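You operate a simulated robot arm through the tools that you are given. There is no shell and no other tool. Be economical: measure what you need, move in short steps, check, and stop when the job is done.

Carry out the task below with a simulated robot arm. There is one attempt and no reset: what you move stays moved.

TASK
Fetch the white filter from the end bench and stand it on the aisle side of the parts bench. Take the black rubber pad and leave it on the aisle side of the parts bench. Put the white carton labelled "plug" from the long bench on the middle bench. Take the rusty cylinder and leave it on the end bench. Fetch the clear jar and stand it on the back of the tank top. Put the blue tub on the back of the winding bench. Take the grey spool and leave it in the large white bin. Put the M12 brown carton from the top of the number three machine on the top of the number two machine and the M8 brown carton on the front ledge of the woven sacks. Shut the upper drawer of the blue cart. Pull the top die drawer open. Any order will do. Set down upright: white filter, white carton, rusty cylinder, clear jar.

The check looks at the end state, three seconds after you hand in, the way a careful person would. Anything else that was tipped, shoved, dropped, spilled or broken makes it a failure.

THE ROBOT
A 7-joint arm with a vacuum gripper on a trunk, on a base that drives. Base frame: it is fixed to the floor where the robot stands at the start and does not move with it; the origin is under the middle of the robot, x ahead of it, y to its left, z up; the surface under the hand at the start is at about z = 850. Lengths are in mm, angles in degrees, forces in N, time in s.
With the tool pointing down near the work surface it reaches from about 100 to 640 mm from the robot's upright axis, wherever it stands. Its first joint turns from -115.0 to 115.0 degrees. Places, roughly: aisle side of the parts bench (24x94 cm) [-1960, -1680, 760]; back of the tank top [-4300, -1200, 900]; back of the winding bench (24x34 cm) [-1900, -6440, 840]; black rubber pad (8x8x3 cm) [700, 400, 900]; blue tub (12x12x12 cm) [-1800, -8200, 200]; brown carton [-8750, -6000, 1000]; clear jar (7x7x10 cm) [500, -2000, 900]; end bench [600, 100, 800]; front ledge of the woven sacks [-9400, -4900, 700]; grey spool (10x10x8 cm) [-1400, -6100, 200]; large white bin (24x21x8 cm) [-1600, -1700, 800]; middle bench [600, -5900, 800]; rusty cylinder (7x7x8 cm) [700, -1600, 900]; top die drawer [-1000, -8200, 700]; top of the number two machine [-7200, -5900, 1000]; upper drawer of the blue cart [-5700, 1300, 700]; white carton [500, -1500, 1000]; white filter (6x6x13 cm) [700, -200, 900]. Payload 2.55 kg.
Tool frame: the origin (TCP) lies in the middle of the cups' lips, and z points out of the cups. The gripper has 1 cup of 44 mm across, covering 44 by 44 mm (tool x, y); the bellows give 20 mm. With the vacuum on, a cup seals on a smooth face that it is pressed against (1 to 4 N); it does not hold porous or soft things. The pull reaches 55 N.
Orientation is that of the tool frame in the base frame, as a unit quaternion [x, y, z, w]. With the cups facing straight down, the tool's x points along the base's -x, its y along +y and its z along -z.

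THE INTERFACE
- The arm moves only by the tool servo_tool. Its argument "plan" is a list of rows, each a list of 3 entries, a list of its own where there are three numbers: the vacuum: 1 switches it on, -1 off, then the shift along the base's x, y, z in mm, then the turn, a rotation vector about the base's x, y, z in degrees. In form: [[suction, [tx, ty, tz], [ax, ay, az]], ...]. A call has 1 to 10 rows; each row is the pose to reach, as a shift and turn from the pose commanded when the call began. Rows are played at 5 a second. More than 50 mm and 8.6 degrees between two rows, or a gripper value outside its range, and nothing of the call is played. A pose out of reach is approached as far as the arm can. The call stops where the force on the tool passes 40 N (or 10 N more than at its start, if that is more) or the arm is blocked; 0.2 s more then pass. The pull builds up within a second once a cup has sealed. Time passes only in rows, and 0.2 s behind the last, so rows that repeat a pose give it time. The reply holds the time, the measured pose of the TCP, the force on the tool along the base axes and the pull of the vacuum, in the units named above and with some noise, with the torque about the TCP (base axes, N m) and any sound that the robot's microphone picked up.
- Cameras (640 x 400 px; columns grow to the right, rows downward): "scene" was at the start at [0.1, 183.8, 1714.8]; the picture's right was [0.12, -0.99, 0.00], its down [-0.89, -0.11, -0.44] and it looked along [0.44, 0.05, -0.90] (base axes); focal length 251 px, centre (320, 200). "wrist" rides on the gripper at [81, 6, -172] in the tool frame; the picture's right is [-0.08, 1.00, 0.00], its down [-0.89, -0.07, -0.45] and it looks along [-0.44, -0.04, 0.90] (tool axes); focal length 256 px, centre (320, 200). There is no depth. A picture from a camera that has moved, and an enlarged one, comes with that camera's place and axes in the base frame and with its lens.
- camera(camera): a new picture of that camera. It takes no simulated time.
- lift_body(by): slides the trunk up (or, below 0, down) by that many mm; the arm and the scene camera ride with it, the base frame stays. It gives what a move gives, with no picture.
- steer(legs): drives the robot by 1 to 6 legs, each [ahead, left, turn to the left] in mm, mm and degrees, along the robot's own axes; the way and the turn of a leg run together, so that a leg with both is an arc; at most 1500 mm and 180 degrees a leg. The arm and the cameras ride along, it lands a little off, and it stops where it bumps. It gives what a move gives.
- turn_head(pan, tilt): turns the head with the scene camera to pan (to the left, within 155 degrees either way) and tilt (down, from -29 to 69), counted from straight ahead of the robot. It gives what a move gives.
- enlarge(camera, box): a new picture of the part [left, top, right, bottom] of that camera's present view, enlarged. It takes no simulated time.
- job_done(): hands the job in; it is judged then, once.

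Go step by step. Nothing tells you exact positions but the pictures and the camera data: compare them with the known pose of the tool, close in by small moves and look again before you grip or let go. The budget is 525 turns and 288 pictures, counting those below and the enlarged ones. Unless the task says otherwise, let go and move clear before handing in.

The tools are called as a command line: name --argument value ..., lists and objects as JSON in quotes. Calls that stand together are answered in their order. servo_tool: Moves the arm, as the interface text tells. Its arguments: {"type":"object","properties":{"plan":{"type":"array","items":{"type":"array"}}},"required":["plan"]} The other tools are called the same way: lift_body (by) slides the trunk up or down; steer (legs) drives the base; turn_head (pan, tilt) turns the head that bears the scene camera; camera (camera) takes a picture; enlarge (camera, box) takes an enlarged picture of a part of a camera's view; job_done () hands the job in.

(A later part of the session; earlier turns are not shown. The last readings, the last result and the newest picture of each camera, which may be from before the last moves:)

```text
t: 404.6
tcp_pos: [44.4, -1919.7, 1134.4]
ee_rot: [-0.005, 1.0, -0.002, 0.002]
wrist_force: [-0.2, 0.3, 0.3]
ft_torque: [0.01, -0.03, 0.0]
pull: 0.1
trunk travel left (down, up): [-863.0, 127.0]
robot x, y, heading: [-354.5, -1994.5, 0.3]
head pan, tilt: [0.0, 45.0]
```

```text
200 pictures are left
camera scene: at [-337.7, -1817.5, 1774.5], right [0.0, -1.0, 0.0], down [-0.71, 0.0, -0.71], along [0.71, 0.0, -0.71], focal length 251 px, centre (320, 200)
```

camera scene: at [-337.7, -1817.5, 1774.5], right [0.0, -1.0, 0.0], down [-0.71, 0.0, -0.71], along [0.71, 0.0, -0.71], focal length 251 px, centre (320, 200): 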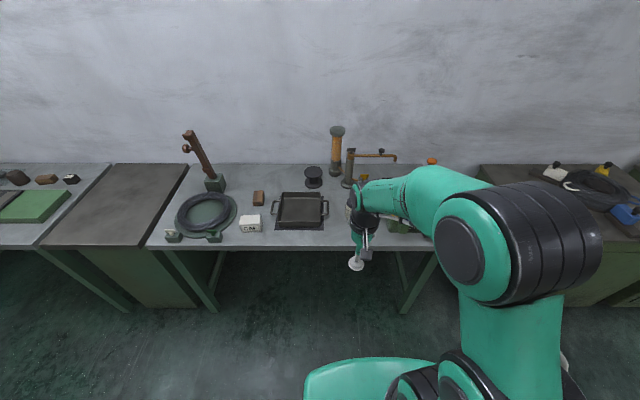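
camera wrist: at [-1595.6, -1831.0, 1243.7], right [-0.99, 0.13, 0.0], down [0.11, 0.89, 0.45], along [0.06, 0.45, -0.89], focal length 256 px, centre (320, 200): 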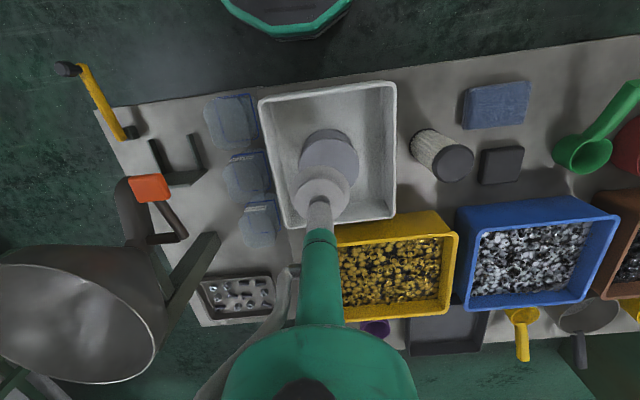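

steer --legs '[[250, -60, 0]]'

camera --camera "wrist"

enlarge --camera "scene" --box '[280, 180, 440, 280]'

```text
t: 406.5
tcp_pos: [299.8, -1983.5, 1133.3]
ee_rot: [-0.002, 1.0, -0.001, 0.002]
wrist_force: [-0.1, 0.2, 0.5]
ft_torque: [0.02, 0.03, 0.03]
pull: 0.1
trunk travel left (down, up): [-863.0, 127.0]
robot x, y, heading: [-100.2, -2058.9, 0.1]
head pan, tilt: [0.0, 45.0]
```

```text
199 pictures are left
camera wrist: at [217.5, -1975.7, 1306.1], right [0.07, 1.0, 0.0], down [0.89, -0.06, 0.45], along [0.45, -0.03, -0.89], focal length 256 px, centre (320, 200)
```

wrist: 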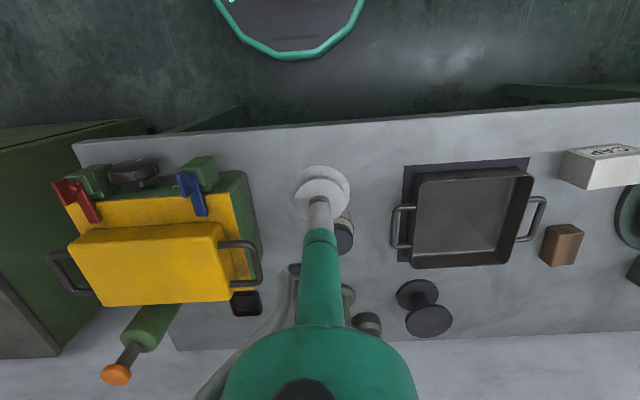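

```text
4.00 times, centred on (360, 230) of scene
camera zoom: at [-82.3, -1879.8, 1774.5], right [0.0, -1.0, 0.0], down [-0.71, 0.0, -0.71], along [0.71, 0.0, -0.71], focal length 1002 px, centre (160, 80)
```

zoom: 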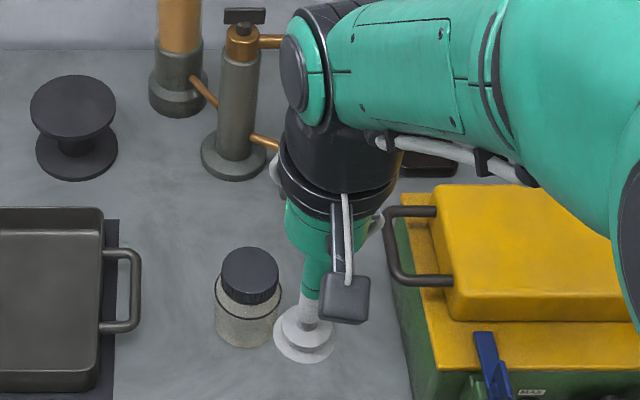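

servo_tool --plan '[[-1, [45, 5, -5], [0, 0, 0]], [-1, [90, 10, -15], [0, 0, 0]], [-1, [130, 15, -40], [0, 0, 0]], [-1, [160, 18, -75], [0, 0, 0]], [-1, [173, 19, -110], [0, 0, 0]]]'

enlarge --camera "scene" --box '[300, 200, 400, 262]'

camera --camera "wrist"

```text
t: 407.7
tcp_pos: [473.6, -1965.1, 1026.6]
ee_rot: [-0.003, 1.0, -0.001, 0.003]
wrist_force: [-0.6, 0.1, 0.2]
ft_torque: [-0.03, 0.01, -0.03]
pull: 0.0
trunk travel left (down, up): [-863.0, 127.0]
robot x, y, heading: [-99.6, -2052.6, -0.1]
head pan, tilt: [0.0, 45.0]
```

```text
6.40 times, centred on (350, 231) of scene
camera zoom: at [-81.6, -1879.3, 1774.5], right [0.0, -1.0, 0.0], down [-0.71, 0.0, -0.71], along [0.71, 0.0, -0.71], focal length 1604 px, centre (128, 2)
```

zoom: 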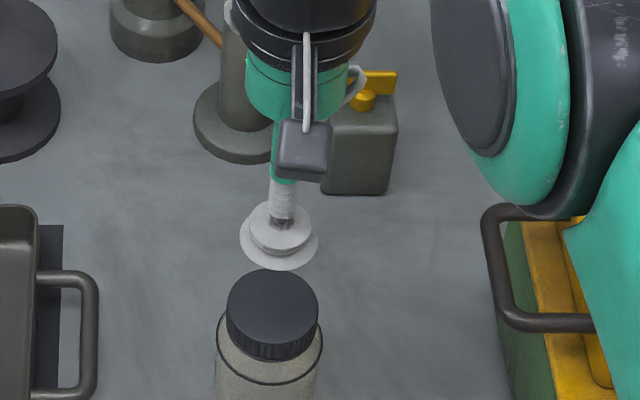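

```text
196 pictures are left
camera wrist: at [392.6, -1957.6, 1198.4], right [0.07, 1.0, 0.0], down [0.89, -0.06, 0.45], along [0.45, -0.03, -0.89], focal length 256 px, centre (320, 200)
```

wrist: 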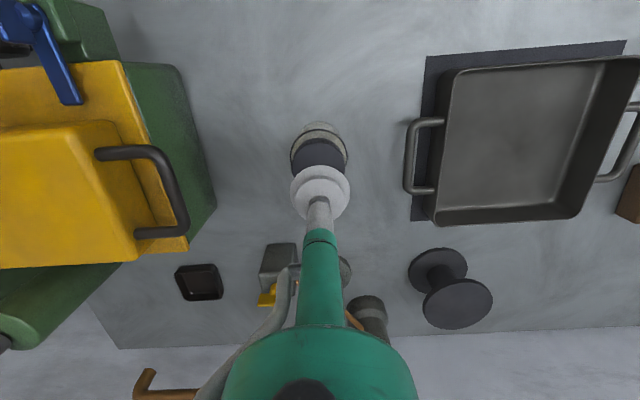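

servo_tool --plan '[[-1, [3, -1, -30], [0, 0, 0]], [-1, [3, -1, -52], [0, 0, 0]]]'

enlarge --camera "scene" --box '[320, 220, 384, 260]'

```text
t: 408.3
tcp_pos: [474.4, -1965.8, 972.0]
ee_rot: [-0.004, 1.0, -0.001, 0.002]
wrist_force: [-0.1, -0.4, -0.8]
ft_torque: [0.0, 0.01, -0.04]
pull: 0.1
trunk travel left (down, up): [-863.0, 127.0]
robot x, y, heading: [-101.4, -2055.8, 0.3]
head pan, tilt: [0.0, 45.0]
```

```text
10.00 times, centred on (352, 240) of scene
camera zoom: at [-83.0, -1879.7, 1774.6], right [0.0, -1.0, 0.0], down [-0.71, 0.0, -0.71], along [0.71, 0.0, -0.71], focal length 2506 px, centre (0, -200)
```

zoom: 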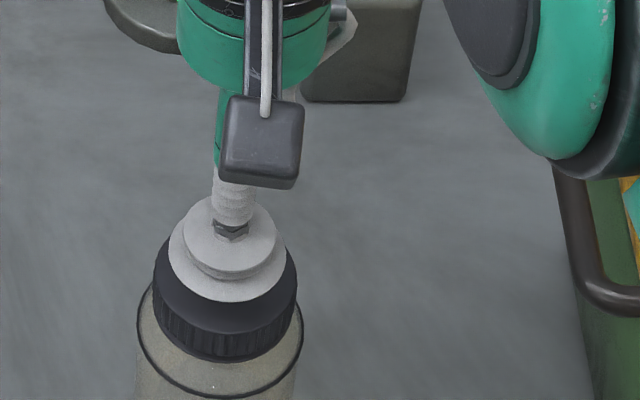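

Well centred on the cap, so descending to seal.

servo_tool --plan '[[1, [0, 0, -15], [0, 0, 0]], [1, [0, 0, -22], [0, 0, 0]], [1, [0, 0, -26], [0, 0, 0]], [1, [0, 0, -29], [0, 0, 0]], [1, [0, 0, -29], [0, 0, 0]]]'

```text
t: 409.5
tcp_pos: [474.4, -1964.8, 945.3]
ee_rot: [-0.003, 1.0, -0.001, 0.005]
wrist_force: [-2.1, 0.3, 11.3]
ft_torque: [-0.02, -0.16, 0.0]
pull: 54.8
trunk travel left (down, up): [-863.0, 127.0]
robot x, y, heading: [-102.3, -2053.5, 0.3]
head pan, tilt: [0.0, 45.0]
```

Sealed. I'll lift, back out, face west and drive along the aisle toward the tank.

servo_tool --plan '[[1, [0, 0, 10], [0, 0, 0]], [1, [0, 0, 50], [0, 0, 0]], [1, [0, 0, 95], [0, 0, 0]], [1, [-20, 0, 135], [0, 0, 0]], [1, [-50, 0, 170], [0, 0, 0]], [1, [-90, 0, 195], [0, 0, 0]], [1, [-135, 0, 205], [0, 0, 0]]]'

steer --legs '[[-250, 0, 0], [0, -330, 0], [0, 0, 180], [1400, 0, 0], [1200, 0, 0]]'

turn_head --pan -20 --tilt 25

camera --camera "scene"

```text
t: 411.1
tcp_pos: [334.2, -1961.5, 1150.9]
ee_rot: [-0.003, 1.0, -0.002, 0.002]
wrist_force: [-1.0, 0.2, -0.9]
ft_torque: [0.02, -0.01, 0.02]
pull: 54.8
trunk travel left (down, up): [-863.0, 127.0]
robot x, y, heading: [-103.5, -2053.1, -0.0]
head pan, tilt: [0.0, 45.0]
```

```text
t: 434.5
tcp_pos: [-3371.3, -2754.2, 1149.6]
ee_rot: [0.999, 0.043, -0.002, -0.001]
wrist_force: [-0.5, 1.6, -1.8]
ft_torque: [0.02, -0.07, 0.04]
pull: 54.4
trunk travel left (down, up): [-863.0, 127.0]
robot x, y, heading: [-2938.3, -2619.8, -175.1]
head pan, tilt: [0.0, 45.0]
```

```text
t: 435.4
tcp_pos: [-3371.1, -2753.8, 1150.6]
ee_rot: [0.999, 0.044, -0.002, -0.001]
wrist_force: [-0.7, -0.8, -0.9]
ft_torque: [0.01, -0.08, 0.02]
pull: 54.9
trunk travel left (down, up): [-863.0, 127.0]
robot x, y, heading: [-2941.3, -2623.0, -175.5]
head pan, tilt: [-20.0, 25.0]
```

```text
194 pictures are left
camera scene: at [-2956.8, -2769.9, 1805.0], right [0.26, 0.97, 0.0], down [0.41, -0.11, -0.91], along [-0.87, 0.24, -0.42], focal length 251 px, centre (320, 200)
```

scene: 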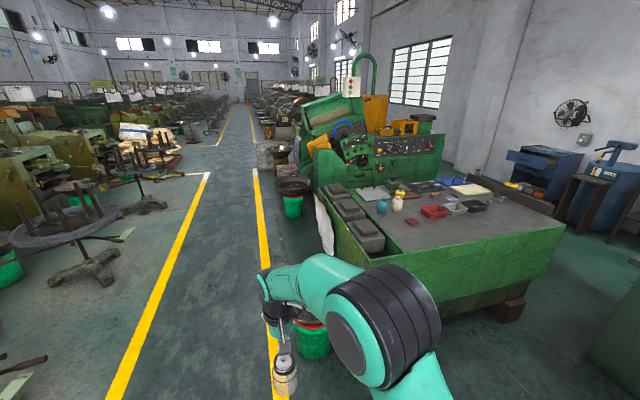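

The tank top spans about x -4000 to -4900, with a free area near its east side around (-4250,-1200). I'll come up on the east side of the tank.

steer --legs '[[0, 0, -4.5], [380, 0, 0], [0, -1400, 0]]'

turn_head --pan 8 --tilt 38

camera --camera "scene"

```text
t: 444.9
tcp_pos: [-3726.7, -1267.3, 1150.3]
ee_rot: [1.0, -0.014, -0.001, -0.001]
wrist_force: [-0.2, -0.5, -1.3]
ft_torque: [-0.08, -0.09, 0.0]
pull: 54.7
trunk travel left (down, up): [-863.0, 127.0]
robot x, y, heading: [-3283.5, -1189.4, 178.2]
head pan, tilt: [-20.0, 25.0]
```

```text
t: 445.9
tcp_pos: [-3727.0, -1266.2, 1150.1]
ee_rot: [1.0, -0.014, -0.003, -0.001]
wrist_force: [-0.5, -0.3, -1.7]
ft_torque: [-0.04, -0.03, -0.01]
pull: 55.0
trunk travel left (down, up): [-863.0, 127.0]
robot x, y, heading: [-3285.4, -1186.1, 178.1]
head pan, tilt: [8.0, 38.0]
```

```text
193 pictures are left
camera scene: at [-3316.8, -1374.8, 1784.8], right [-0.11, 0.99, 0.0], down [0.61, 0.07, -0.79], along [-0.78, -0.08, -0.62], focal length 251 px, centre (320, 200)
```

scene: 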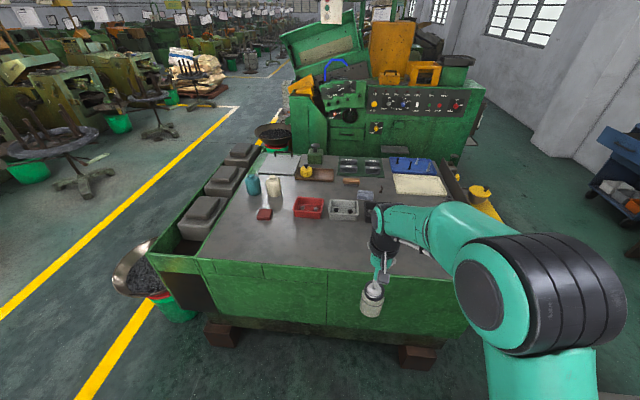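

steer --legs '[[330, 0, 1.9]]'

camera --camera "wrist"

turn_head --pan 5 --tilt 50

camera --camera "scene"

```text
t: 448.1
tcp_pos: [-4056.0, -1274.0, 1150.0]
ee_rot: [1.0, 0.0, -0.002, -0.002]
wrist_force: [-0.6, -0.5, -1.0]
ft_torque: [-0.01, -0.1, 0.01]
pull: 55.4
trunk travel left (down, up): [-863.0, 127.0]
robot x, y, heading: [-3615.9, -1180.3, 179.7]
head pan, tilt: [8.0, 38.0]
```

```text
192 pictures are left
camera wrist: at [-3975.2, -1279.5, 1321.9], right [-0.08, -1.0, 0.0], down [-0.89, 0.07, 0.45], along [-0.45, 0.04, -0.89], focal length 256 px, centre (320, 200)
```

wrist: 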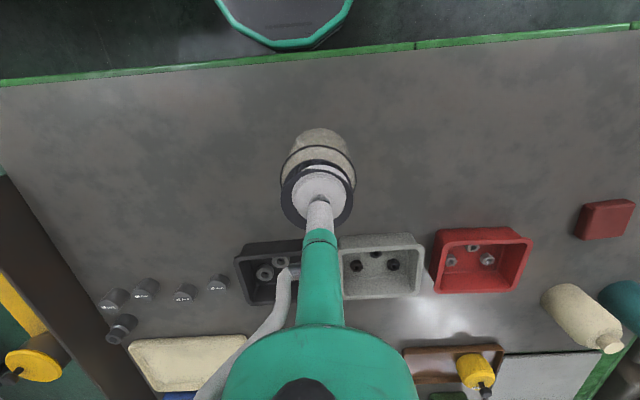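

```text
t: 448.8
tcp_pos: [-4055.4, -1273.9, 1150.1]
ee_rot: [1.0, 0.0, -0.002, -0.002]
wrist_force: [-0.1, 0.0, -2.5]
ft_torque: [-0.01, -0.06, 0.02]
pull: 54.8
trunk travel left (down, up): [-863.0, 127.0]
robot x, y, heading: [-3617.7, -1183.0, 179.8]
head pan, tilt: [5.0, 50.0]
```

```text
191 pictures are left
camera scene: at [-3634.6, -1364.6, 1767.7], right [-0.08, 1.0, 0.0], down [0.76, 0.06, -0.64], along [-0.64, -0.05, -0.77], focal length 251 px, centre (320, 200)
```

scene: 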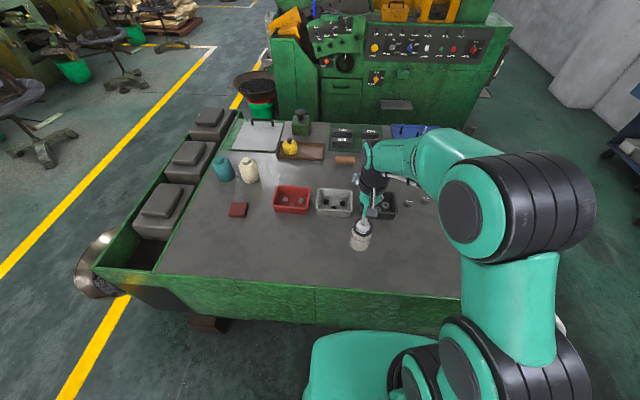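

The tank top is wide open east of the small bins. I'll stand the jar at about (-4190,-1185), in front of the black bin on the back (north) half.

servo_tool --plan '[[1, [-30, 25, -20], [0, 0, 0]], [1, [-60, 50, -45], [0, 0, 0]], [1, [-90, 70, -75], [0, 0, 0]], [1, [-120, 85, -105], [0, 0, 0]], [1, [-134, 90, -125], [0, 0, 0]]]'

camera --camera "wrist"

enlarge --camera "scene" --box '[280, 170, 440, 270]'

```text
t: 450.0
tcp_pos: [-4191.5, -1185.6, 1024.6]
ee_rot: [1.0, 0.0, -0.002, -0.002]
wrist_force: [-0.4, -0.3, -1.7]
ft_torque: [-0.03, -0.08, 0.04]
pull: 54.2
trunk travel left (down, up): [-863.0, 127.0]
robot x, y, heading: [-3616.2, -1179.7, 179.8]
head pan, tilt: [5.0, 50.0]
```

```text
190 pictures are left
camera wrist: at [-4110.4, -1191.3, 1196.3], right [-0.08, -1.0, 0.0], down [-0.89, 0.07, 0.45], along [-0.45, 0.04, -0.89], focal length 256 px, centre (320, 200)
```

wrist: 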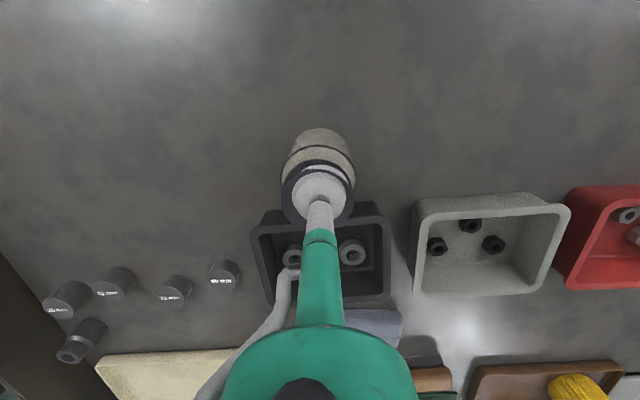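

```text
4.00 times, centred on (360, 220) of scene
camera zoom: at [-3635.6, -1364.6, 1767.6], right [-0.08, 1.0, 0.0], down [0.76, 0.06, -0.64], along [-0.64, -0.05, -0.77], focal length 1002 px, centre (160, 120)
```

zoom: 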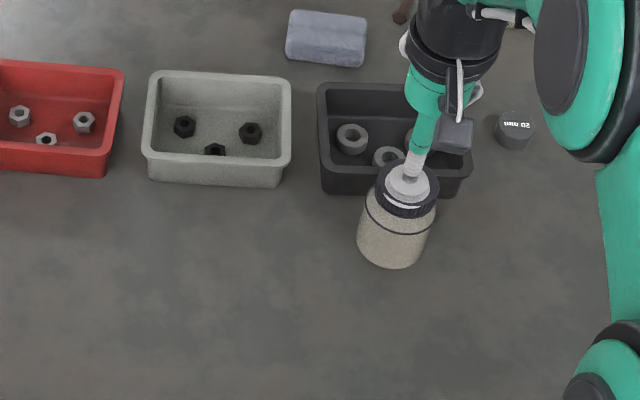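

servo_tool --plan '[[1, [0, 0, -15], [0, 0, 0]], [1, [0, 0, -22], [0, 0, 0]], [1, [0, 0, -26], [0, 0, 0]], [1, [0, 0, -29], [0, 0, 0]]]'

```text
t: 450.7
tcp_pos: [-4198.2, -1185.4, 1012.6]
ee_rot: [1.0, 0.001, -0.012, -0.001]
wrist_force: [5.0, -0.8, 20.4]
ft_torque: [0.08, 0.0, -0.03]
pull: 54.9
trunk travel left (down, up): [-863.0, 127.0]
robot x, y, heading: [-3613.2, -1183.0, 179.8]
head pan, tilt: [5.0, 50.0]
stopped in row 3: the force on the tool passed its limit at 40 N (the readings are from after the stop); the commanded pose is now the measured one
```

Contact came earlier than expected, so the table is at about z 915. I'll ease up and release.

servo_tool --plan '[[1, [4, 0, 2], [0, 0, 0]], [1, [5, 0, 2], [0, 1.2, 0]]]'

enlarge --camera "scene" --box '[320, 190, 400, 250]'

```text
t: 451.3
tcp_pos: [-4191.4, -1184.9, 1009.5]
ee_rot: [1.0, 0.001, -0.021, 0.0]
wrist_force: [-3.0, -1.9, 12.1]
ft_torque: [0.11, 0.17, 0.04]
pull: 54.9
trunk travel left (down, up): [-863.0, 127.0]
robot x, y, heading: [-3614.6, -1183.5, 179.7]
head pan, tilt: [5.0, 50.0]
```

```text
6.67 times, centred on (360, 220) of scene
camera zoom: at [-3632.7, -1364.8, 1767.6], right [-0.08, 1.0, 0.0], down [0.76, 0.06, -0.64], along [-0.64, -0.05, -0.77], focal length 1670 px, centre (53, 67)
```

zoom: 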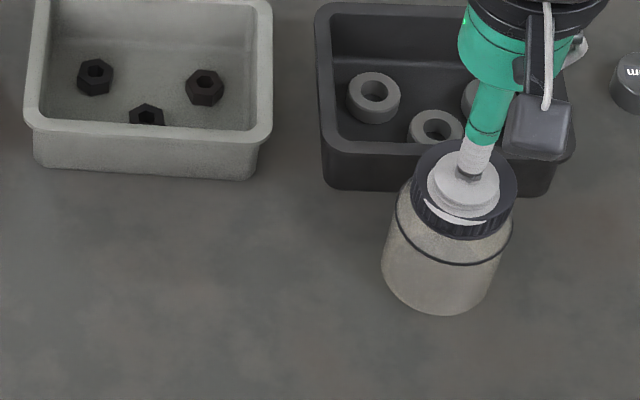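

servo_tool --plan '[[1, [0, 0, 1], [0, -2.4, 0]], [1, [0, 0, 1], [0, -2.4, 0]]]'

```text
t: 451.9
tcp_pos: [-4190.0, -1185.1, 1010.4]
ee_rot: [1.0, 0.0, 0.003, 0.0]
wrist_force: [-1.7, -0.4, 5.1]
ft_torque: [-0.02, 0.23, 0.03]
pull: 55.0
trunk travel left (down, up): [-863.0, 127.0]
robot x, y, heading: [-3616.8, -1182.9, 179.7]
head pan, tilt: [5.0, 50.0]
```

servo_tool --plan '[[-1, [0, 0, 0], [0, 0, 0]], [-1, [0, 0, 1], [0, 0, 0]], [-1, [0, 0, 1], [0, 0, 0]], [-1, [0, 0, 2], [0, 0, 0]], [-1, [0, 0, 15], [0, 0, 0]], [-1, [0, 0, 55], [0, 0, 0]], [-1, [0, 0, 95], [0, 0, 0]], [-1, [35, 0, 120], [0, 0, 0]]]'

enlarge --camera "scene" --box '[300, 170, 420, 260]'

```text
t: 453.7
tcp_pos: [-4151.4, -1181.9, 1132.5]
ee_rot: [1.0, 0.001, 0.0, -0.001]
wrist_force: [0.3, 0.3, -0.3]
ft_torque: [0.01, 0.07, 0.02]
pull: 0.0
out of reach, approached as far as the arm can: row 7
trunk travel left (down, up): [-863.0, 127.0]
robot x, y, heading: [-3611.1, -1177.2, 180.0]
head pan, tilt: [5.0, 50.0]
```

```text
4.44 times, centred on (360, 215) of scene
camera zoom: at [-3629.2, -1364.3, 1767.6], right [-0.08, 1.0, 0.0], down [0.76, 0.06, -0.65], along [-0.64, -0.05, -0.76], focal length 1114 px, centre (142, 133)
```

zoom: 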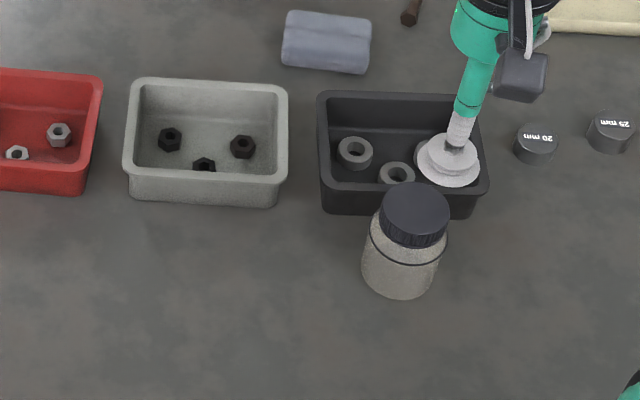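

The jar stands well. Next is the blue cart drawer near (-5700,1300); I'll look north to choose a route.

turn_head --pan -75 --tilt 25

camera --camera "scene"

```text
t: 455.3
tcp_pos: [-4156.1, -1184.9, 1129.0]
ee_rot: [1.0, 0.001, 0.002, -0.002]
wrist_force: [0.5, 0.0, 0.0]
ft_torque: [0.01, 0.01, 0.02]
pull: 0.0
trunk travel left (down, up): [-863.0, 127.0]
robot x, y, heading: [-3615.1, -1178.4, 179.7]
head pan, tilt: [-75.0, 25.0]
```

```text
186 pictures are left
camera scene: at [-3581.6, -1269.0, 1805.1], right [0.97, 0.26, 0.0], down [0.11, -0.41, -0.91], along [-0.23, 0.88, -0.42], focal length 251 px, centre (320, 200)
```

scene: 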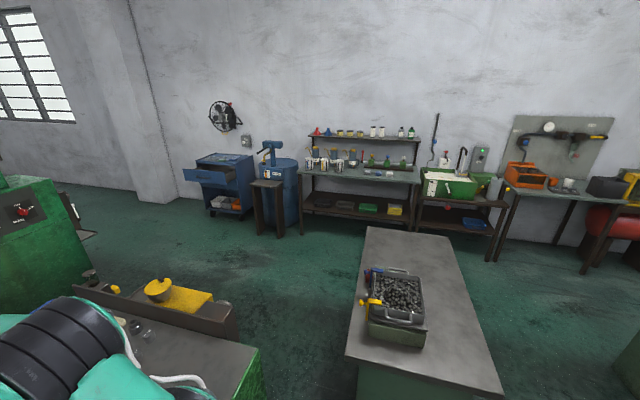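

The direct gap beside the tank is too narrow. I'll take the wide way round: back down the aisle, then north past the funnel table, then west between the benches.

servo_tool --plan '[[-1, [45, 0, 10], [0, 0, 0]], [-1, [90, 0, 20], [0, 0, 0]], [-1, [135, 0, 20], [0, 0, 0]]]'

steer --legs '[[-330, 0, 0], [0, 1250, 0], [0, 0, 180]]'

steer --legs '[[1450, 0, 0]]'

```text
t: 456.1
tcp_pos: [-4018.5, -1185.4, 1152.5]
ee_rot: [1.0, 0.001, 0.0, -0.001]
wrist_force: [0.4, -0.1, 0.3]
ft_torque: [0.04, 0.06, -0.01]
pull: 0.2
trunk travel left (down, up): [-863.0, 127.0]
robot x, y, heading: [-3614.7, -1178.9, 180.0]
head pan, tilt: [-75.0, 25.0]
```

```text
t: 471.7
tcp_pos: [-2904.8, -2465.5, 1152.7]
ee_rot: [-0.001, 1.0, -0.001, -0.002]
wrist_force: [-0.7, 0.8, 0.1]
ft_torque: [0.01, 0.01, -0.01]
pull: 0.0
trunk travel left (down, up): [-863.0, 127.0]
robot x, y, heading: [-3307.5, -2465.4, -0.3]
head pan, tilt: [-75.0, 25.0]
```

```text
t: 479.3
tcp_pos: [-1371.6, -2423.4, 1152.4]
ee_rot: [-0.02, 1.0, -0.002, -0.002]
wrist_force: [1.0, 0.7, -0.3]
ft_torque: [-0.03, 0.0, 0.02]
pull: 0.0
trunk travel left (down, up): [-863.0, 127.0]
robot x, y, heading: [-1778.0, -2447.4, 2.2]
head pan, tilt: [-75.0, 25.0]
```

steer --legs '[[1350, 0, -2.2]]'

steer --legs '[[0, 950, 0]]'

steer --legs '[[0, 900, 0]]'

turn_head --pan 155 --tilt 25

camera --camera "scene"

```text
t: 486.1
tcp_pos: [-13.6, -2446.7, 1152.0]
ee_rot: [0.012, 1.0, -0.001, -0.002]
wrist_force: [-0.2, 0.2, 0.3]
ft_torque: [-0.01, 0.01, 0.0]
pull: 0.0
trunk travel left (down, up): [-863.0, 127.0]
robot x, y, heading: [-418.6, -2439.1, -1.7]
head pan, tilt: [-75.0, 25.0]
```

```text
t: 491.1
tcp_pos: [19.0, -1499.2, 1151.9]
ee_rot: [0.017, 1.0, -0.001, -0.002]
wrist_force: [0.4, 0.4, 0.0]
ft_torque: [-0.03, -0.01, 0.01]
pull: 0.0
trunk travel left (down, up): [-863.0, 127.0]
robot x, y, heading: [-386.4, -1491.3, -2.2]
head pan, tilt: [-75.0, 25.0]
```

```text
t: 495.7
tcp_pos: [53.8, -629.5, 1150.0]
ee_rot: [0.02, 1.0, -0.001, -0.002]
wrist_force: [0.6, 0.1, 0.2]
ft_torque: [0.0, -0.05, -0.01]
pull: 0.1
trunk travel left (down, up): [-863.0, 127.0]
robot x, y, heading: [-350.4, -616.2, -2.6]
head pan, tilt: [-75.0, 25.0]
```

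```text
t: 498.9
tcp_pos: [55.5, -627.9, 1151.3]
ee_rot: [0.019, 1.0, -0.001, -0.001]
wrist_force: [0.3, 0.3, -0.3]
ft_torque: [0.01, 0.0, 0.0]
pull: 0.0
trunk travel left (down, up): [-863.0, 127.0]
robot x, y, heading: [-349.8, -616.3, -2.5]
head pan, tilt: [154.7, 25.0]
```

```text
185 pictures are left
camera scene: at [-486.7, -395.7, 1805.1], right [0.47, 0.88, 0.0], down [0.37, -0.2, -0.91], along [-0.8, 0.42, -0.42], focal length 251 px, centre (320, 200)
```

scene: 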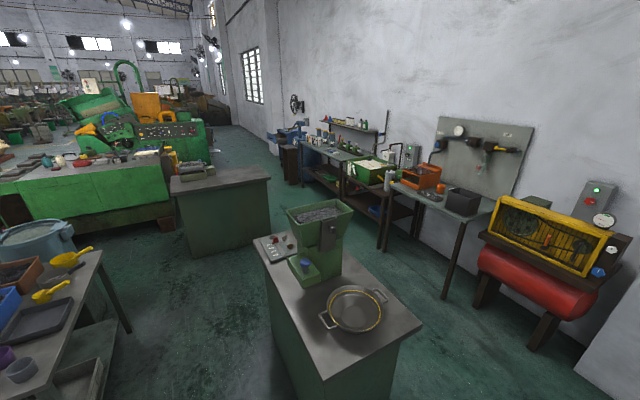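

steer --legs '[[0, 40, 2.5], [-1000, 0, 0]]'

steer --legs '[[-1050, 0, 0]]'

steer --legs '[[0, 1380, 0]]'

```text
t: 504.3
tcp_pos: [-884.5, -573.4, 1152.2]
ee_rot: [-0.005, 1.0, -0.001, -0.001]
wrist_force: [0.6, -0.6, -0.2]
ft_torque: [0.02, -0.03, -0.02]
pull: 0.1
trunk travel left (down, up): [-863.0, 127.0]
robot x, y, heading: [-1291.0, -579.0, 0.4]
head pan, tilt: [154.7, 25.0]
```

```text
t: 509.8
tcp_pos: [-1939.1, -576.9, 1151.8]
ee_rot: [-0.003, 1.0, 0.0, -0.003]
wrist_force: [-0.1, 0.6, 0.7]
ft_torque: [0.0, -0.04, 0.0]
pull: 0.0
trunk travel left (down, up): [-863.0, 127.0]
robot x, y, heading: [-2344.0, -584.9, -0.1]
head pan, tilt: [154.7, 25.0]
```

```text
t: 516.7
tcp_pos: [-1915.9, 792.4, 1150.5]
ee_rot: [0.015, 1.0, -0.001, -0.002]
wrist_force: [0.4, -0.1, 0.5]
ft_torque: [0.03, 0.03, 0.01]
pull: 0.1
trunk travel left (down, up): [-863.0, 127.0]
robot x, y, heading: [-2320.5, 796.0, -2.3]
head pan, tilt: [154.7, 25.0]
```

steer --legs '[[0, 0, -178], [1300, 0, 0]]'

turn_head --pan -8 --tilt 25

camera --camera "scene"

```text
t: 530.5
tcp_pos: [-4010.3, 897.1, 1152.5]
ee_rot: [1.0, -0.028, 0.001, -0.001]
wrist_force: [0.6, 0.7, 0.5]
ft_torque: [-0.01, 0.02, -0.01]
pull: 0.0
trunk travel left (down, up): [-863.0, 127.0]
robot x, y, heading: [-3609.2, 877.4, 176.6]
head pan, tilt: [154.7, 25.0]
```

```text
t: 533.0
tcp_pos: [-4010.2, 897.8, 1151.5]
ee_rot: [1.0, -0.028, 0.001, -0.001]
wrist_force: [-0.2, 0.3, -0.3]
ft_torque: [0.0, 0.01, -0.02]
pull: 0.0
trunk travel left (down, up): [-863.0, 127.0]
robot x, y, heading: [-3605.8, 881.4, 176.4]
head pan, tilt: [-8.0, 25.0]
```

```text
184 pictures are left
camera scene: at [-3648.1, 716.5, 1805.1], right [0.2, 0.98, 0.0], down [0.41, -0.08, -0.91], along [-0.89, 0.18, -0.42], focal length 251 px, centre (320, 200)
```

scene: 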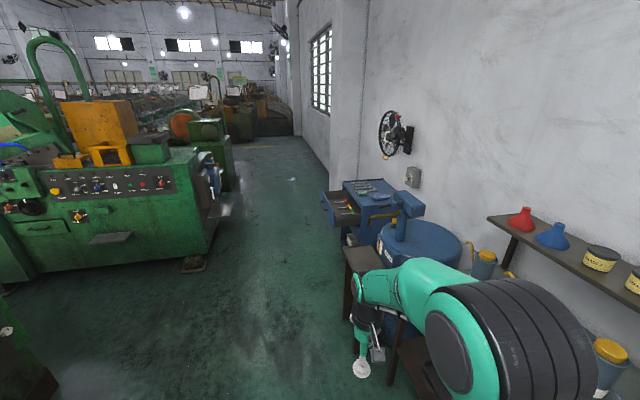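

The cart's upper drawer opens toward -y, so I'll face north in front of it and push. Driving to about (-5650,400).

steer --legs '[[0, 400, 3.5], [1450, 0, 0]]'

steer --legs '[[450, 0, 0], [0, 0, -90]]'

turn_head --pan 0 --tilt 40

camera --camera "scene"

```text
t: 535.0
tcp_pos: [-4024.2, 600.1, 1151.7]
ee_rot: [1.0, -0.006, 0.001, -0.003]
wrist_force: [-0.2, 0.2, 0.6]
ft_torque: [0.06, 0.03, 0.01]
pull: 0.1
trunk travel left (down, up): [-863.0, 127.0]
robot x, y, heading: [-3619.2, 603.8, 178.7]
head pan, tilt: [-8.0, 25.0]
stopped in leg 1: the robot was blocked; the commanded pose is now the measured one
```

```text
t: 541.4
tcp_pos: [-4062.8, 1017.2, 1152.0]
ee_rot: [0.708, -0.707, 0.001, 0.0]
wrist_force: [-0.4, 0.0, -0.8]
ft_torque: [-0.01, -0.02, 0.0]
pull: 0.0
trunk travel left (down, up): [-863.0, 127.0]
robot x, y, heading: [-4059.7, 612.1, 89.7]
head pan, tilt: [-8.0, 25.0]
```

```text
t: 542.2
tcp_pos: [-4062.0, 1018.1, 1151.8]
ee_rot: [0.707, -0.707, 0.002, 0.001]
wrist_force: [1.0, -0.1, -0.3]
ft_torque: [-0.01, 0.01, 0.01]
pull: 0.0
trunk travel left (down, up): [-863.0, 127.0]
robot x, y, heading: [-4061.3, 613.1, 89.7]
head pan, tilt: [0.0, 40.0]
```

```text
183 pictures are left
camera scene: at [-4237.2, 638.4, 1781.9], right [1.0, 0.0, 0.0], down [0.0, -0.64, -0.77], along [0.0, 0.77, -0.64], focal length 251 px, centre (320, 200)
```

scene: 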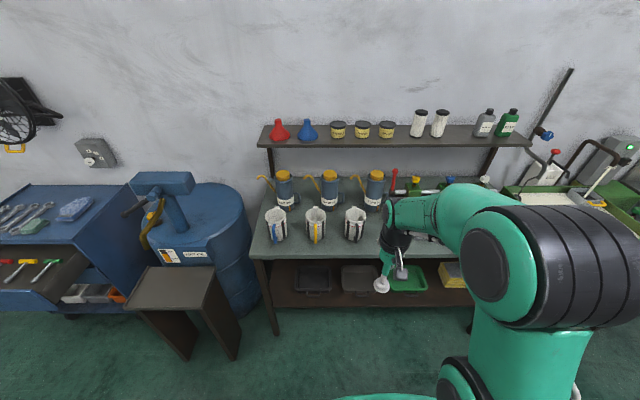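

I grazed the scale table's end while strafing, so I'll verify that nothing on it moved.

turn_head --pan -145 --tilt 30

camera --camera "scene"

```text
t: 544.5
tcp_pos: [-4063.0, 1018.1, 1151.6]
ee_rot: [0.708, -0.707, 0.002, 0.0]
wrist_force: [-0.4, 0.1, 0.4]
ft_torque: [-0.02, 0.0, -0.03]
pull: 0.0
trunk travel left (down, up): [-863.0, 127.0]
robot x, y, heading: [-4059.1, 611.8, 89.3]
head pan, tilt: [-145.0, 30.0]
```

```text
182 pictures are left
camera scene: at [-4186.0, 479.1, 1797.2], right [-0.82, -0.57, 0.0], down [-0.29, 0.41, -0.87], along [0.49, -0.71, -0.5], focal length 251 px, centre (320, 200)
```

scene: 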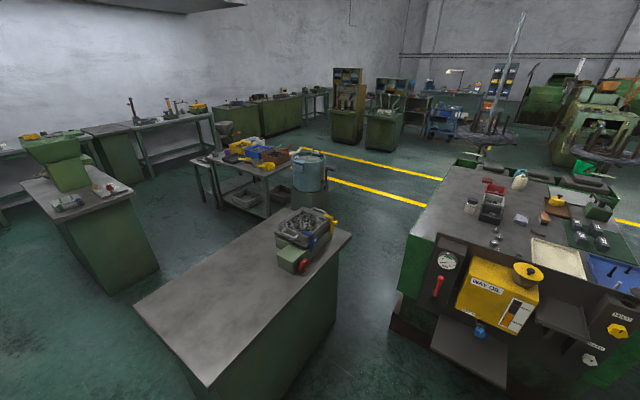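

All fine there. Now I'll strafe west to the cart.

steer --legs '[[-130, 0, 0.5], [0, 1450, 0]]'

turn_head --pan 0 --tilt 35

camera --camera "scene"

```text
t: 552.6
tcp_pos: [-5517.6, 883.4, 1152.1]
ee_rot: [0.708, -0.706, 0.002, 0.001]
wrist_force: [0.5, -0.5, 0.3]
ft_torque: [-0.02, 0.02, -0.01]
pull: 0.0
trunk travel left (down, up): [-863.0, 127.0]
robot x, y, heading: [-5513.5, 478.0, 89.9]
head pan, tilt: [-145.0, 30.0]
```

```text
t: 554.9
tcp_pos: [-5517.4, 883.1, 1151.3]
ee_rot: [0.708, -0.707, 0.001, 0.0]
wrist_force: [0.0, -0.3, 0.0]
ft_torque: [0.0, 0.03, 0.01]
pull: 0.0
trunk travel left (down, up): [-863.0, 127.0]
robot x, y, heading: [-5512.8, 479.4, 90.0]
head pan, tilt: [0.0, 35.0]
```

```text
181 pictures are left
camera scene: at [-5691.2, 506.4, 1789.4], right [1.0, 0.0, 0.0], down [0.0, -0.57, -0.82], along [0.0, 0.82, -0.57], focal length 251 px, centre (320, 200)
```

scene: 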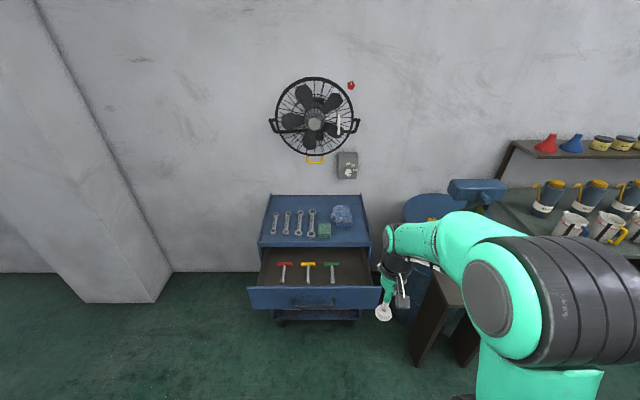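

The open drawer front is at y≈1240, x about -5400 to -6030, z≈620–780. I'll back up, lower, turn the tool horizontal and push it shut.

steer --legs '[[-230, 50, 0]]'

lift_body --by -400

servo_tool --plan '[[-1, [0, 33, 0], [8.5, 0, 0]], [-1, [0, 66, 0], [17, 0, 0]], [-1, [0, 99, 0], [25.5, 0, 0]], [-1, [0, 132, 0], [34, 0, 0]], [-1, [0, 165, 0], [42.5, 0, 0]], [-1, [0, 198, 0], [51, 0, 0]], [-1, [0, 231, 0], [59.5, 0, 0]], [-1, [0, 264, 0], [68, 0, 0]], [-1, [0, 297, 0], [76.5, 0, 0]], [-1, [0, 330, 0], [85, 0, 0]]]'

servo_tool --plan '[[-1, [0, 10, 0], [5, 0, 0]], [-1, [0, 10, 0], [5, 0, 0]]]'

camera --camera "scene"

```text
t: 556.7
tcp_pos: [-5566.9, 648.1, 1151.9]
ee_rot: [-0.706, 0.708, -0.002, 0.0]
wrist_force: [-0.8, 0.2, -0.1]
ft_torque: [0.02, 0.02, -0.02]
pull: 0.1
trunk travel left (down, up): [-863.0, 127.0]
robot x, y, heading: [-5562.2, 247.3, 89.7]
head pan, tilt: [0.0, 35.0]
```

```text
t: 560.5
tcp_pos: [-5567.1, 649.1, 752.4]
ee_rot: [-0.707, 0.708, -0.002, -0.001]
wrist_force: [0.2, -0.6, 0.2]
ft_torque: [0.02, 0.0, 0.02]
pull: 0.1
trunk travel left (down, up): [-463.0, 527.0]
robot x, y, heading: [-5563.6, 240.3, 89.5]
head pan, tilt: [0.0, 35.0]
```

```text
t: 562.7
tcp_pos: [-5563.8, 979.4, 751.5]
ee_rot: [-0.52, 0.522, 0.477, 0.479]
wrist_force: [-0.5, 0.2, 1.1]
ft_torque: [-0.07, -0.02, -0.04]
pull: 0.0
trunk travel left (down, up): [-463.0, 527.0]
robot x, y, heading: [-5562.2, 247.4, 89.9]
head pan, tilt: [0.0, 35.0]
```

```text
t: 563.3
tcp_pos: [-5566.4, 988.6, 750.7]
ee_rot: [-0.499, 0.502, 0.499, 0.5]
wrist_force: [-0.5, -0.1, -0.3]
ft_torque: [0.03, 0.01, 0.0]
pull: 0.1
trunk travel left (down, up): [-463.0, 527.0]
robot x, y, heading: [-5564.0, 245.1, 89.8]
head pan, tilt: [0.0, 35.0]
```

```text
180 pictures are left
camera scene: at [-5742.0, 273.1, 1389.4], right [1.0, -0.01, 0.0], down [0.0, -0.57, -0.82], along [0.0, 0.82, -0.57], focal length 251 px, centre (320, 200)
```

scene: 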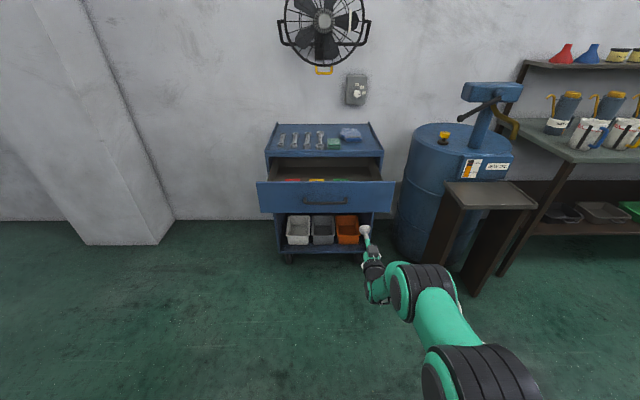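

steer --legs '[[165, 0, 0]]'

camera --camera "wrist"

enlarge --camera "scene" --box '[230, 120, 430, 260]'

```text
t: 564.7
tcp_pos: [-5566.2, 1149.5, 750.2]
ee_rot: [-0.5, 0.502, 0.498, 0.5]
wrist_force: [-0.1, 0.2, -0.3]
ft_torque: [0.03, 0.01, 0.0]
pull: 0.1
trunk travel left (down, up): [-463.0, 527.0]
robot x, y, heading: [-5564.2, 406.7, 89.6]
head pan, tilt: [0.0, 35.0]
```

```text
179 pictures are left
camera wrist: at [-5572.7, 978.4, 670.2], right [-1.0, 0.0, 0.08], down [0.07, -0.44, 0.89], along [0.04, 0.9, 0.44], focal length 256 px, centre (320, 200)
```

wrist: 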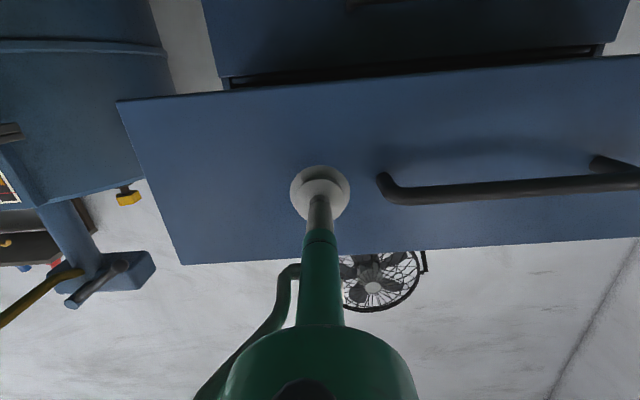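

```text
2.86 times, centred on (330, 190) of scene
camera zoom: at [-5741.1, 435.5, 1389.3], right [1.0, 0.0, 0.0], down [0.0, -0.57, -0.82], along [0.0, 0.82, -0.57], focal length 716 px, centre (291, 229)
```

zoom: 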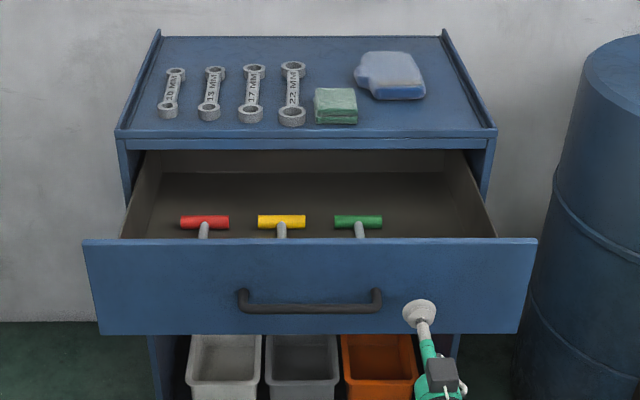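

steer --legs '[[90, 0, 0]]'

steer --legs '[[80, 0, 0]]'

enlarge --camera "scene" --box '[230, 120, 430, 260]'

```text
t: 565.8
tcp_pos: [-5565.9, 1240.3, 750.8]
ee_rot: [-0.5, 0.501, 0.499, 0.499]
wrist_force: [-0.3, -0.2, 0.7]
ft_torque: [-0.01, 0.03, -0.01]
pull: 0.0
trunk travel left (down, up): [-463.0, 527.0]
robot x, y, heading: [-5563.5, 500.6, 89.9]
head pan, tilt: [0.0, 35.0]
```

```text
t: 566.9
tcp_pos: [-5567.5, 1317.4, 750.4]
ee_rot: [0.501, -0.501, -0.5, -0.499]
wrist_force: [1.1, -0.1, 0.1]
ft_torque: [0.0, 0.01, 0.03]
pull: 0.1
trunk travel left (down, up): [-463.0, 527.0]
robot x, y, heading: [-5564.4, 575.4, 90.0]
head pan, tilt: [0.0, 35.0]
```

```text
2.86 times, centred on (330, 190) of scene
camera zoom: at [-5740.6, 602.4, 1389.3], right [1.0, 0.0, 0.0], down [0.0, -0.57, -0.82], along [0.0, 0.82, -0.57], focal length 716 px, centre (291, 229)
```

zoom: 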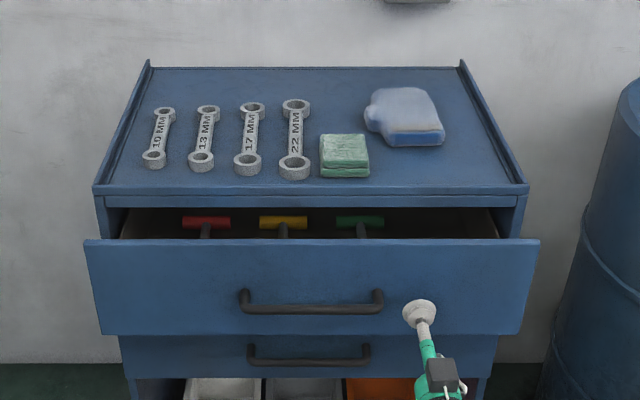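

steer --legs '[[50, 0, 0]]'

enlarge --camera "scene" --box '[230, 140, 430, 280]'

```text
t: 567.8
tcp_pos: [-5568.3, 1367.4, 751.0]
ee_rot: [0.501, -0.501, -0.5, -0.498]
wrist_force: [0.7, 0.4, -0.4]
ft_torque: [0.02, -0.02, 0.01]
pull: 0.0
trunk travel left (down, up): [-463.0, 527.0]
robot x, y, heading: [-5562.7, 624.5, 89.9]
head pan, tilt: [0.0, 35.0]
```

```text
2.86 times, centred on (330, 210) of scene
camera zoom: at [-5740.6, 651.3, 1389.3], right [1.0, 0.0, 0.0], down [0.0, -0.57, -0.82], along [0.0, 0.82, -0.57], focal length 716 px, centre (291, 171)
```

zoom: 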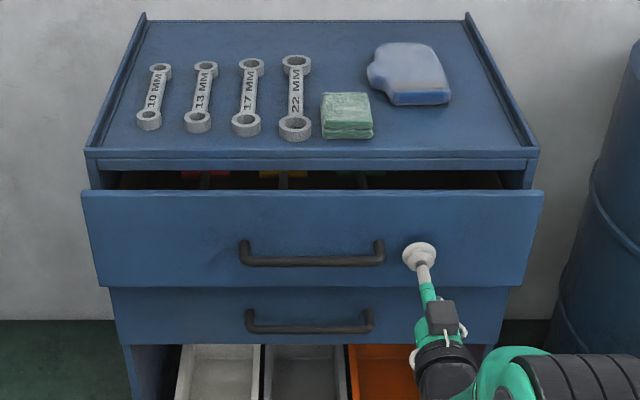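

steer --legs '[[35, 0, 0]]'

enlarge --camera "scene" --box '[230, 140, 430, 280]'

```text
t: 568.7
tcp_pos: [-5569.7, 1402.7, 749.5]
ee_rot: [0.502, -0.501, -0.5, -0.498]
wrist_force: [0.4, 0.0, 0.4]
ft_torque: [0.03, 0.02, 0.03]
pull: 0.1
trunk travel left (down, up): [-463.0, 527.0]
robot x, y, heading: [-5557.3, 657.3, 89.9]
head pan, tilt: [0.0, 35.0]
```

```text
2.86 times, centred on (330, 210) of scene
camera zoom: at [-5740.6, 687.6, 1389.3], right [1.0, 0.0, 0.0], down [0.0, -0.57, -0.82], along [0.0, 0.82, -0.57], focal length 716 px, centre (291, 171)
```

zoom: 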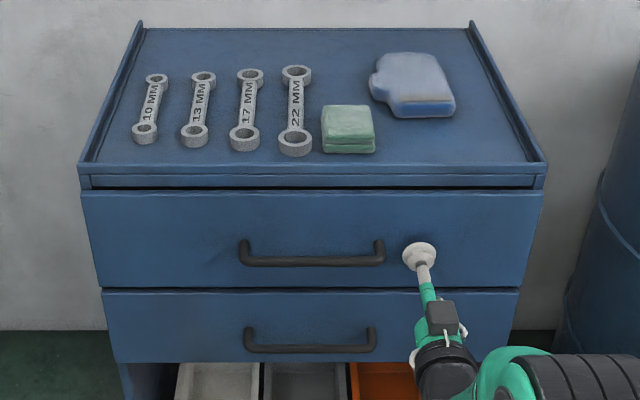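

Nearly shut. I'll finish with small force-limited arm pushes.

servo_tool --plan '[[-1, [0, 5, 0], [0, 0, 0]], [-1, [0, 10, 0], [0, 0, 0]], [-1, [0, 15, 0], [0, 0, 0]], [-1, [0, 20, 0], [0, 0, 0]]]'

enlarge --camera "scene" --box '[230, 140, 430, 280]'

```text
t: 569.7
tcp_pos: [-5568.2, 1422.2, 750.8]
ee_rot: [0.501, -0.5, -0.5, -0.499]
wrist_force: [-0.1, -1.5, 0.0]
ft_torque: [0.01, 0.0, 0.01]
pull: 0.0
trunk travel left (down, up): [-463.0, 527.0]
robot x, y, heading: [-5559.1, 656.7, 89.9]
head pan, tilt: [0.0, 35.0]
```

```text
2.86 times, centred on (330, 210) of scene
camera zoom: at [-5740.5, 686.8, 1389.4], right [1.0, 0.0, 0.0], down [0.0, -0.57, -0.82], along [0.0, 0.82, -0.57], focal length 716 px, centre (291, 171)
```

zoom: 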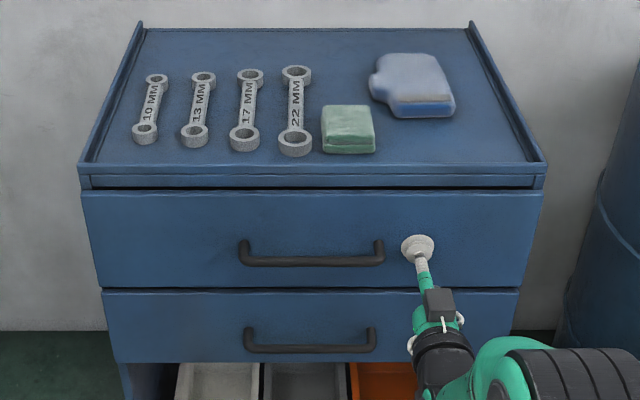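

servo_tool --plan '[[-1, [0, 5, 0], [0, 0, 0]], [-1, [0, 10, 0], [0, 0, 0]], [-1, [0, 15, 0], [0, 0, 0]], [-1, [0, 20, 0], [0, 0, 0]]]'

enlarge --camera "scene" --box '[230, 140, 430, 280]'

```text
t: 570.7
tcp_pos: [-5568.1, 1439.9, 750.9]
ee_rot: [-0.501, 0.503, 0.498, 0.499]
wrist_force: [3.1, -23.6, 2.0]
ft_torque: [-0.05, -0.01, 0.14]
pull: 0.1
trunk travel left (down, up): [-463.0, 527.0]
robot x, y, heading: [-5563.0, 654.3, 89.9]
head pan, tilt: [0.0, 35.0]
```

```text
2.86 times, centred on (330, 210) of scene
camera zoom: at [-5740.1, 683.3, 1389.5], right [1.0, 0.0, 0.0], down [0.0, -0.57, -0.82], along [0.0, 0.82, -0.57], focal length 716 px, centre (291, 171)
```

zoom: 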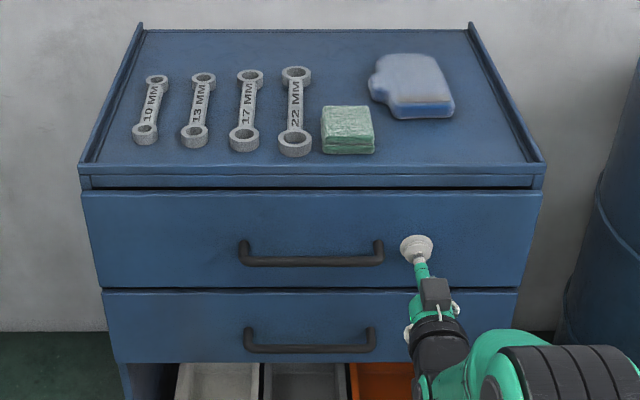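

servo_tool --plan '[[-1, [0, -20, 0], [0, 0, 0]], [-1, [0, -60, 0], [0, 0, 0]]]'

steer --legs '[[-150, 0, 0]]'

camera --camera "wrist"

enlarge --camera "scene" --box '[230, 120, 430, 260]'

```text
t: 571.3
tcp_pos: [-5570.5, 1382.3, 750.8]
ee_rot: [0.501, -0.5, -0.501, -0.499]
wrist_force: [0.3, -0.4, -0.1]
ft_torque: [-0.03, 0.02, -0.01]
pull: 0.1
trunk travel left (down, up): [-463.0, 527.0]
robot x, y, heading: [-5563.8, 658.7, 89.8]
head pan, tilt: [0.0, 35.0]
```

```text
t: 572.6
tcp_pos: [-5571.1, 1231.7, 749.3]
ee_rot: [0.502, -0.5, -0.501, -0.498]
wrist_force: [0.1, 0.0, -0.5]
ft_torque: [-0.04, -0.01, 0.02]
pull: 0.1
trunk travel left (down, up): [-463.0, 527.0]
robot x, y, heading: [-5561.3, 511.1, 90.2]
head pan, tilt: [0.0, 35.0]
```

```text
172 pictures are left
camera wrist: at [-5576.6, 1060.3, 669.2], right [-1.0, 0.0, 0.08], down [0.07, -0.44, 0.89], along [0.03, 0.9, 0.44], focal length 256 px, centre (320, 200)
```

wrist: 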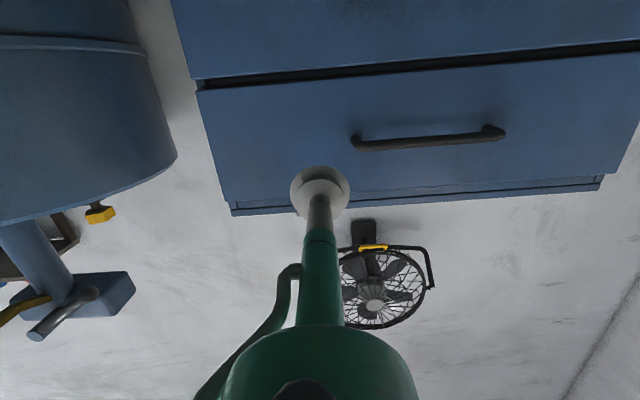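

```text
2.86 times, centred on (330, 190) of scene
camera zoom: at [-5740.7, 536.6, 1389.4], right [1.0, 0.0, 0.0], down [0.0, -0.57, -0.82], along [0.0, 0.82, -0.57], focal length 716 px, centre (291, 229)
```

zoom: 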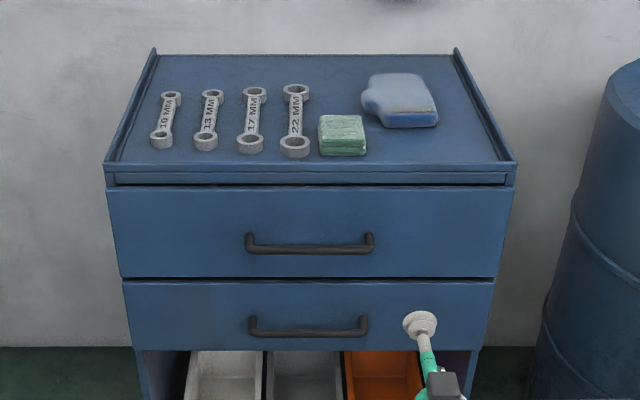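

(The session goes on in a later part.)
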